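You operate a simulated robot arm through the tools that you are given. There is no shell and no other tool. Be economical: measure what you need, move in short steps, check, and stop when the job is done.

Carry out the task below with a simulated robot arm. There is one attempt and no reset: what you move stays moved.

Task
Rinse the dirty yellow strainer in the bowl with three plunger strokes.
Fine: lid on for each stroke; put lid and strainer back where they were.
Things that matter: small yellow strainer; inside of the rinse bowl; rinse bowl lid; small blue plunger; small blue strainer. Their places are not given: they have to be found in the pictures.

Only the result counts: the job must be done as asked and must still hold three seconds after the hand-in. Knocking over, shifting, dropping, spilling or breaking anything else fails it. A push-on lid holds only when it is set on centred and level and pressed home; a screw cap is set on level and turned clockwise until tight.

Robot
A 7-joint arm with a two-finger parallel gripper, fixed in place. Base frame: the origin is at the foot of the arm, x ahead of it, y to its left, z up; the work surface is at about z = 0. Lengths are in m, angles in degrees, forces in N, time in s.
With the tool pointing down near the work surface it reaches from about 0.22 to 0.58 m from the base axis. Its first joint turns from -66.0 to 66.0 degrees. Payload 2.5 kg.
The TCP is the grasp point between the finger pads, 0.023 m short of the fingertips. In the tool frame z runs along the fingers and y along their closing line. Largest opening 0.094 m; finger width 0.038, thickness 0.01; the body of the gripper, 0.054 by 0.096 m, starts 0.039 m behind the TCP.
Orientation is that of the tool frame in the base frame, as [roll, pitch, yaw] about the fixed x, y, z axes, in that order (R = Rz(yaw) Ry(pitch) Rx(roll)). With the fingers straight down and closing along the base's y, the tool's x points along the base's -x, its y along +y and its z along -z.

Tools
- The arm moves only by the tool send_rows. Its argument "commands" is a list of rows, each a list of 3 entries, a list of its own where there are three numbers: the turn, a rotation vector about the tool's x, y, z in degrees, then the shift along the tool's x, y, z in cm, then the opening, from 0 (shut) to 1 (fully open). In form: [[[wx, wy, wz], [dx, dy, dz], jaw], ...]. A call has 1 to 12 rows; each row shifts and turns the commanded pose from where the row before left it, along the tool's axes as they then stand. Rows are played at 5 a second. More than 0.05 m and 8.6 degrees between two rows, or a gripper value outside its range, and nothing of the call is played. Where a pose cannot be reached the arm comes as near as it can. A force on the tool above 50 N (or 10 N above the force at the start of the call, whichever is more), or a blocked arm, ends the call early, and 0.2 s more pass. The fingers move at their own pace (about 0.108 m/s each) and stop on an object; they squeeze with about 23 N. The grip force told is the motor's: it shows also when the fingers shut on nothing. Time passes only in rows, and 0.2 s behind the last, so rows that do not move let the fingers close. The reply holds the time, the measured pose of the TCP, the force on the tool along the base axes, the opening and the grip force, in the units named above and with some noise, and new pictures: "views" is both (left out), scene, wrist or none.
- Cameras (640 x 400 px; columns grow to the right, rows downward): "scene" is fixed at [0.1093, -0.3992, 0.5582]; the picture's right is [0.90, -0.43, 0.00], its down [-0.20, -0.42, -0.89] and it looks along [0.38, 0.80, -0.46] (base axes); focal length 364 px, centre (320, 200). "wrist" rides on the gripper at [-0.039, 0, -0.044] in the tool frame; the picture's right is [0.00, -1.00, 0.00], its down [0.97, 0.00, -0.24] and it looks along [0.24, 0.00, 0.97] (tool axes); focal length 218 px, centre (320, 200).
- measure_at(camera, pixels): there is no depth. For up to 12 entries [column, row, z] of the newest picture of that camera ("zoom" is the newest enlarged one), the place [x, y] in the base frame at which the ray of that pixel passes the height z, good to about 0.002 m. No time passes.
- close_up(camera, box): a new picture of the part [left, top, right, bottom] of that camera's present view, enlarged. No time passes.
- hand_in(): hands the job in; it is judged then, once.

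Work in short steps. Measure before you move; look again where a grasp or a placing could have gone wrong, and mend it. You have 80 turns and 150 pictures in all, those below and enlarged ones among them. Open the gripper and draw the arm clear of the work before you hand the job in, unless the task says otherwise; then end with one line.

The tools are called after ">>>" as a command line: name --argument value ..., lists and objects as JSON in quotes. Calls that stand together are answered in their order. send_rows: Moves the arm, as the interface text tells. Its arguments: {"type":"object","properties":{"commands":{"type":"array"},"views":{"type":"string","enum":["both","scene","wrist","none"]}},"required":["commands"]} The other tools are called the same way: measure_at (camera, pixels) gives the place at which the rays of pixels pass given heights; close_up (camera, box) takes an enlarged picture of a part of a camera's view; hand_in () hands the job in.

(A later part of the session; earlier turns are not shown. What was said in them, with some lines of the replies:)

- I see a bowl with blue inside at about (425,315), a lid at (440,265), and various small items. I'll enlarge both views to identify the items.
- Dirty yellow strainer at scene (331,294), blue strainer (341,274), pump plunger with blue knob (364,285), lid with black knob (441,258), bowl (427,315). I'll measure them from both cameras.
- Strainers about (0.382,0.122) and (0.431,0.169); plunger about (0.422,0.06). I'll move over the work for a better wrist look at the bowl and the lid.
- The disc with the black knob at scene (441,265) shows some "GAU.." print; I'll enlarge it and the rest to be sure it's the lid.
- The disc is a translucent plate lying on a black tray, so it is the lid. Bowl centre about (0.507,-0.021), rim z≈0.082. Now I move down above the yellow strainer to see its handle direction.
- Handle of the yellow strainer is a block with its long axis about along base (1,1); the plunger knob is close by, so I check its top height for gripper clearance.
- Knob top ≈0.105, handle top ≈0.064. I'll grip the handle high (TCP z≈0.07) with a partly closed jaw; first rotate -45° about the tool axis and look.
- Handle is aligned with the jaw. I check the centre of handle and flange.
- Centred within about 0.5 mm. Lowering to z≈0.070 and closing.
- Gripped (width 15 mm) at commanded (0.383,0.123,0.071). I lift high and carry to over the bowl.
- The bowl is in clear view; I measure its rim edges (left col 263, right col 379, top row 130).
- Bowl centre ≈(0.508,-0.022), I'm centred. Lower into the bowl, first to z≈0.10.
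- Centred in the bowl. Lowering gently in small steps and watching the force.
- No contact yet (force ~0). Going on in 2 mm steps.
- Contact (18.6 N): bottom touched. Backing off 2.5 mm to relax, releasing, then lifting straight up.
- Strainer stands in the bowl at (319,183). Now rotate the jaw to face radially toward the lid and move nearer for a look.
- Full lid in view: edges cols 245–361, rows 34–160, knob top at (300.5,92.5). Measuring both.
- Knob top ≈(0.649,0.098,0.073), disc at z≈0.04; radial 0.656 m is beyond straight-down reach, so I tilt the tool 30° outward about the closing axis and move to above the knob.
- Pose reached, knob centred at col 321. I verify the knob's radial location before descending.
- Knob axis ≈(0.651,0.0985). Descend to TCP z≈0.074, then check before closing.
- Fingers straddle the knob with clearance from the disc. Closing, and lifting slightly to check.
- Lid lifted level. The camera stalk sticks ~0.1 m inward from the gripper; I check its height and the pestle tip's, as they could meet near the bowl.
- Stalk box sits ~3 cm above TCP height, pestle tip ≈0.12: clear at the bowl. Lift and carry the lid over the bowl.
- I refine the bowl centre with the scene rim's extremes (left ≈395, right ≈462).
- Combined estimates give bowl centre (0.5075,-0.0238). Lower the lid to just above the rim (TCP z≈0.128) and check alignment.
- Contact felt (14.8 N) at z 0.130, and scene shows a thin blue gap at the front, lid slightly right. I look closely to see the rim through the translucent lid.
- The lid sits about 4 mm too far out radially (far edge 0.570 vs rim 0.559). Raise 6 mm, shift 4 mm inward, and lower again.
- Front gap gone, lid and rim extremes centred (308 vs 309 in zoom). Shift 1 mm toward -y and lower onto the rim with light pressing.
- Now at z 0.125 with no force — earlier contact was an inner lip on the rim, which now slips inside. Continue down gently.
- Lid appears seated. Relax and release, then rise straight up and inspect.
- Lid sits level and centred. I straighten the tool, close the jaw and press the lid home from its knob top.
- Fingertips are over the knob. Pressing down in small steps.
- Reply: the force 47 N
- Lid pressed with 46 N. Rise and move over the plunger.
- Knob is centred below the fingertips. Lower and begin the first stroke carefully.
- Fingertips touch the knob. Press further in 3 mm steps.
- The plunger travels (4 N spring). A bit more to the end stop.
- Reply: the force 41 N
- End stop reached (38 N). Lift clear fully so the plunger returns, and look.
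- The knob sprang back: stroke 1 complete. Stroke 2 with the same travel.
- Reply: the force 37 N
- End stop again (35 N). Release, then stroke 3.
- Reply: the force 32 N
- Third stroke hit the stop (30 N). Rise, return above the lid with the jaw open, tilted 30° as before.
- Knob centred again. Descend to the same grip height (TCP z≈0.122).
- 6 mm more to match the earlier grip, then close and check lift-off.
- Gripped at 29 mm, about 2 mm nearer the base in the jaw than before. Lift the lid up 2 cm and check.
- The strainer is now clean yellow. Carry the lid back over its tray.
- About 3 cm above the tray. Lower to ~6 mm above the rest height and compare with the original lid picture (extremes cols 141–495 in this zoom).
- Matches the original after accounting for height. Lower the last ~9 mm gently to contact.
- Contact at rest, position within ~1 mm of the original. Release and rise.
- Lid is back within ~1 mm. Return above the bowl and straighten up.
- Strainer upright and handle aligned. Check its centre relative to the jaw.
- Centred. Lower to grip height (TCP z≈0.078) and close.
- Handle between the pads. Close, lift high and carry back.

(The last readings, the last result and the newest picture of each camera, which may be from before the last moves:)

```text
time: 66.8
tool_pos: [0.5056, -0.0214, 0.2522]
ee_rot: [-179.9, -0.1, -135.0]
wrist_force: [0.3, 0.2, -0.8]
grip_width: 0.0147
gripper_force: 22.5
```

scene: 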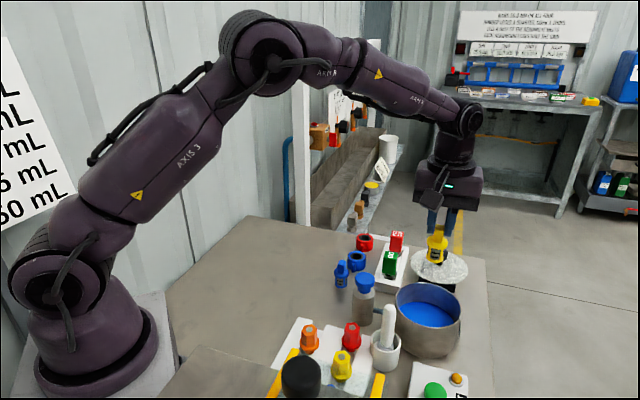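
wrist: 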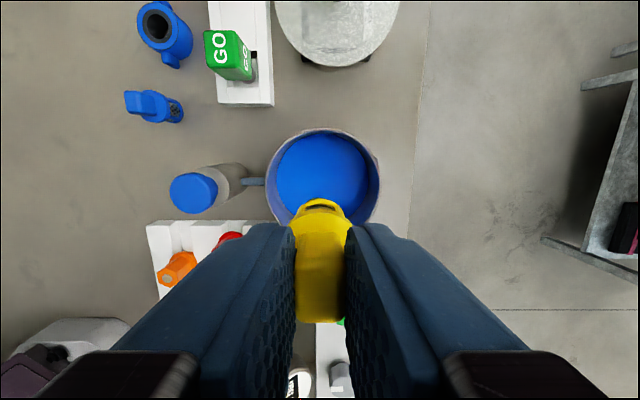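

Held well. Carry back over its original spot and lower to ~3 cm above.

>>> send_rows --commands '[[[0, 0, 0], [-0.3, 4, 0], 0], [[0, 0, 0], [-0.3, 4, 0], 0], [[0, 0, 0], [-0.3, 4, 0], 0], [[0, 0, 0], [-0.3, 4, 0], 0], [[0, 0, 0], [-0.2, 2.9, 0], 0], [[0, 0, 0], [0, 0, 4], 0], [[0, 0, 0], [0, 0, 4], 0], [[0, 0, 0], [0, 0, 4], 0], [[0, 0, 0], [0, 0, 3], 0], [[0, 0, 0], [0, 0, 0], 0], [[0, 0, 0], [0, 0, 0], 0]]' --views "both"

```text
time: 69.2
tool_pos: [0.3846, 0.123, 0.1034]
ee_rot: [180.0, 0.0, -134.9]
wrist_force: [0.0, -0.1, -0.4]
grip_width: 0.0148
gripper_force: 22.7
```

scene: 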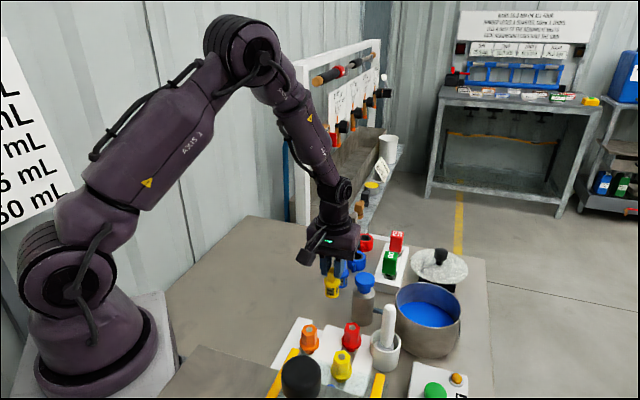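
wrist: 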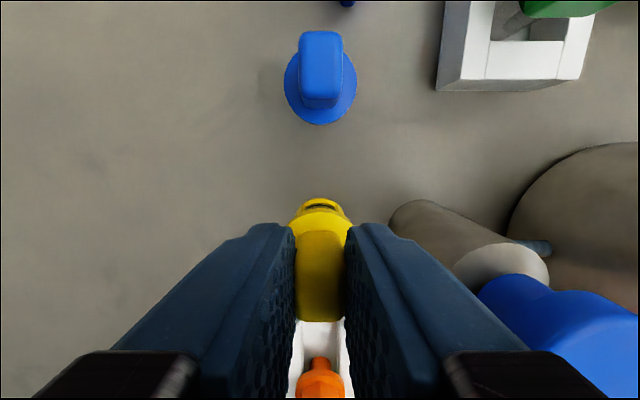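

Lower to just above the table and compare with the reference view (blue flange cols 266–371, bottom row 118 in the original grasp picture).

>>> send_rows --commands '[[[0, 0, 0], [0, 0, 1.6], 0], [[0, 0, 0], [0, 0, 1.1], 0], [[0, 0, 0], [0, 0, 0], 0], [[0, 0, 0], [0, 0, 0], 0]]' --views "wrist"

>>> close_up --camera "scene" --box '[310, 250, 390, 330]'

```text
time: 70.2
tool_pos: [0.382, 0.1241, 0.0759]
ee_rot: [-180.0, -0.1, -135.1]
wrist_force: [-0.2, 0.8, -0.7]
grip_width: 0.0148
gripper_force: 23.4
```

wrist: 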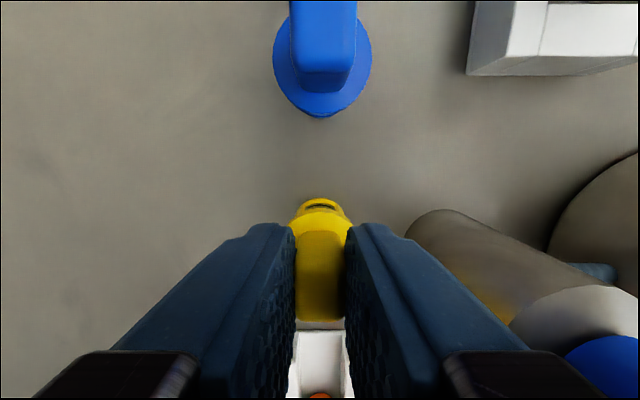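

```text
5.00 times, centred on (350, 290) of scene
```

zoom: 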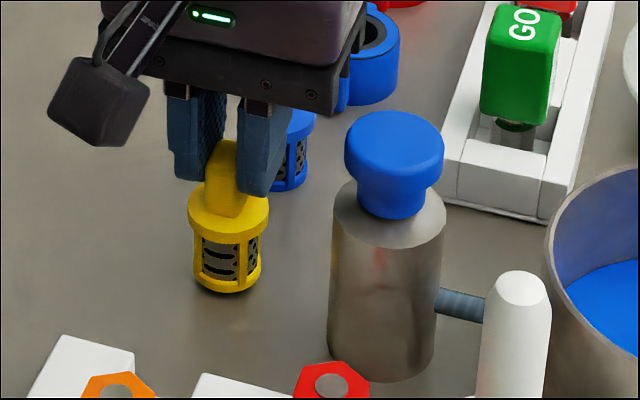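

About 1.2 mm off along the closing line; correct by -0.12 cm and lower to contact.

>>> send_rows --commands '[[[0, 0, 0], [0, -0.12, 0.1], 0], [[0, 0, 0], [0, 0, 0.15], 0], [[0, 0, 0], [0, 0, 0.1], 0], [[0, 0, 0], [0, 0, 0], 0]]' --views "wrist"

>>> close_up --camera "scene" --box '[310, 250, 390, 330]'

```text
time: 71.2
tool_pos: [0.3837, 0.1198, 0.0717]
ee_rot: [-179.9, 0.1, -134.9]
wrist_force: [-0.8, -0.2, 10.8]
grip_width: 0.0148
gripper_force: 23.2
```

wrist: 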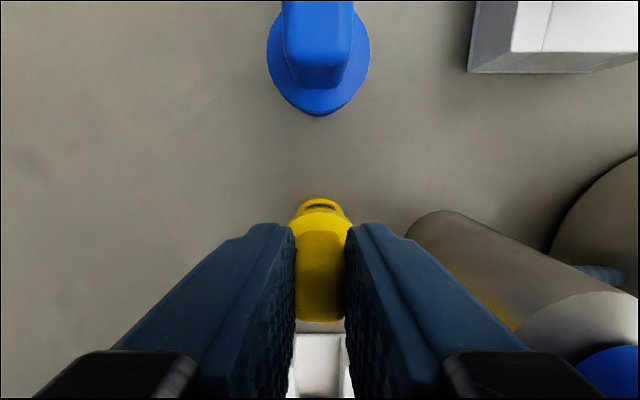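

```text
5.00 times, centred on (350, 290) of scene
```

zoom: 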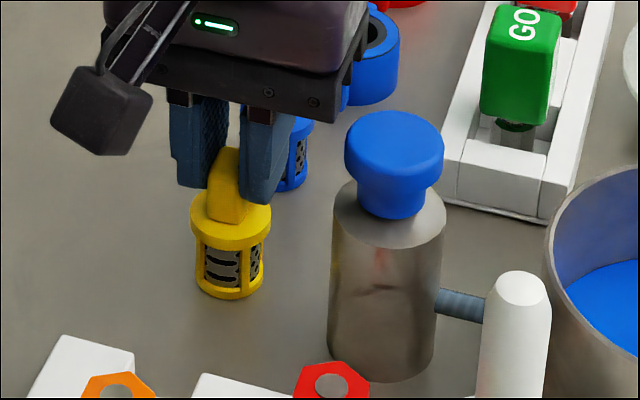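

Contact (10.8 N) and position matches the original (flange cols 190–271). Relax, release and rise.

>>> send_rows --commands '[[[0, 0, 0], [0, 0, -0.12], 0], [[0, 0, 0], [0, 0, 0], 0.4], [[0, 0, 0], [0, 0, 0], 0.4], [[0, 0, 0], [0, 0, -1.5], 0.4], [[0, 0, 0], [0, 0, -4], 0.4], [[0, 0, 0], [0, 0, -4], 0.4], [[0, 0, 0], [0, 0, -4], 0.4], [[0, 0, 0], [0, 0, -4], 0.4], [[0, 0, 0], [0, 0, -4], 0.6], [[0, 0, 0], [0, 0, -3], 1], [[0, 0, 0], [0, 0, 0], 1]]' --views "both"

>>> close_up --camera "scene" --box '[310, 250, 390, 330]'

>>> close_up --camera "scene" --box '[300, 220, 500, 345]'

```text
time: 73.6
tool_pos: [0.3834, 0.1237, 0.3192]
ee_rot: [-180.0, 0.1, -134.9]
wrist_force: [-0.3, 0.8, -0.1]
grip_width: 0.0938
gripper_force: 0.1
```

scene: 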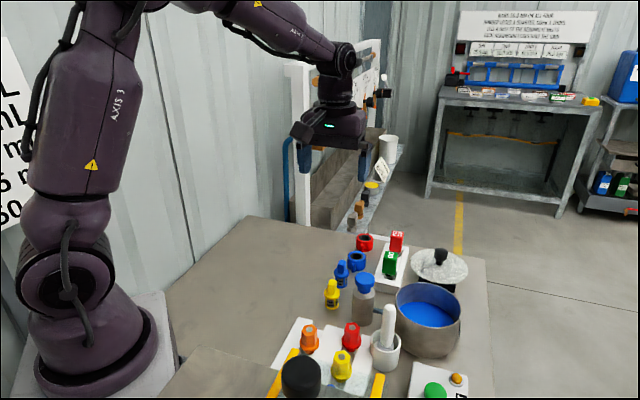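
wrist: 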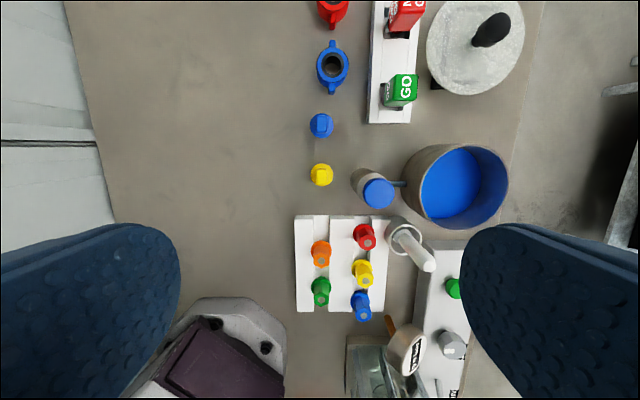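

```text
5.00 times, centred on (350, 290) of scene
```

zoom: 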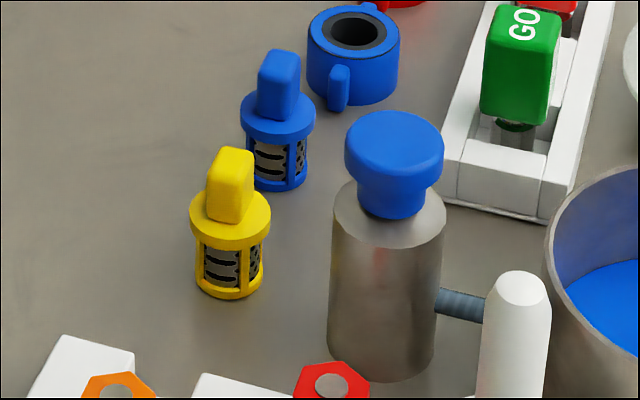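

```text
3.20 times, centred on (400, 282) of scene
```

zoom: 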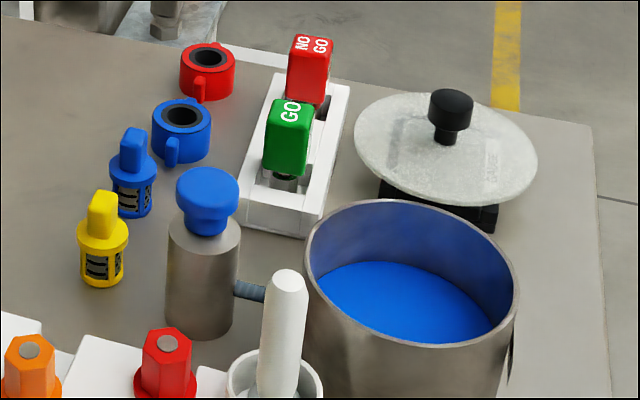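

Strainer is clean and back in its place, the lid is on its tray, the plunger is up and nothing else has moved; the arm is clear with the jaw open. Handing in.

>>> hand_in

```text
The job is handed in.
```

The yellow strainer is rinsed clean after three full plunger strokes with the lid on each time, and both strainer and lid are back within about 1 mm of where they were.
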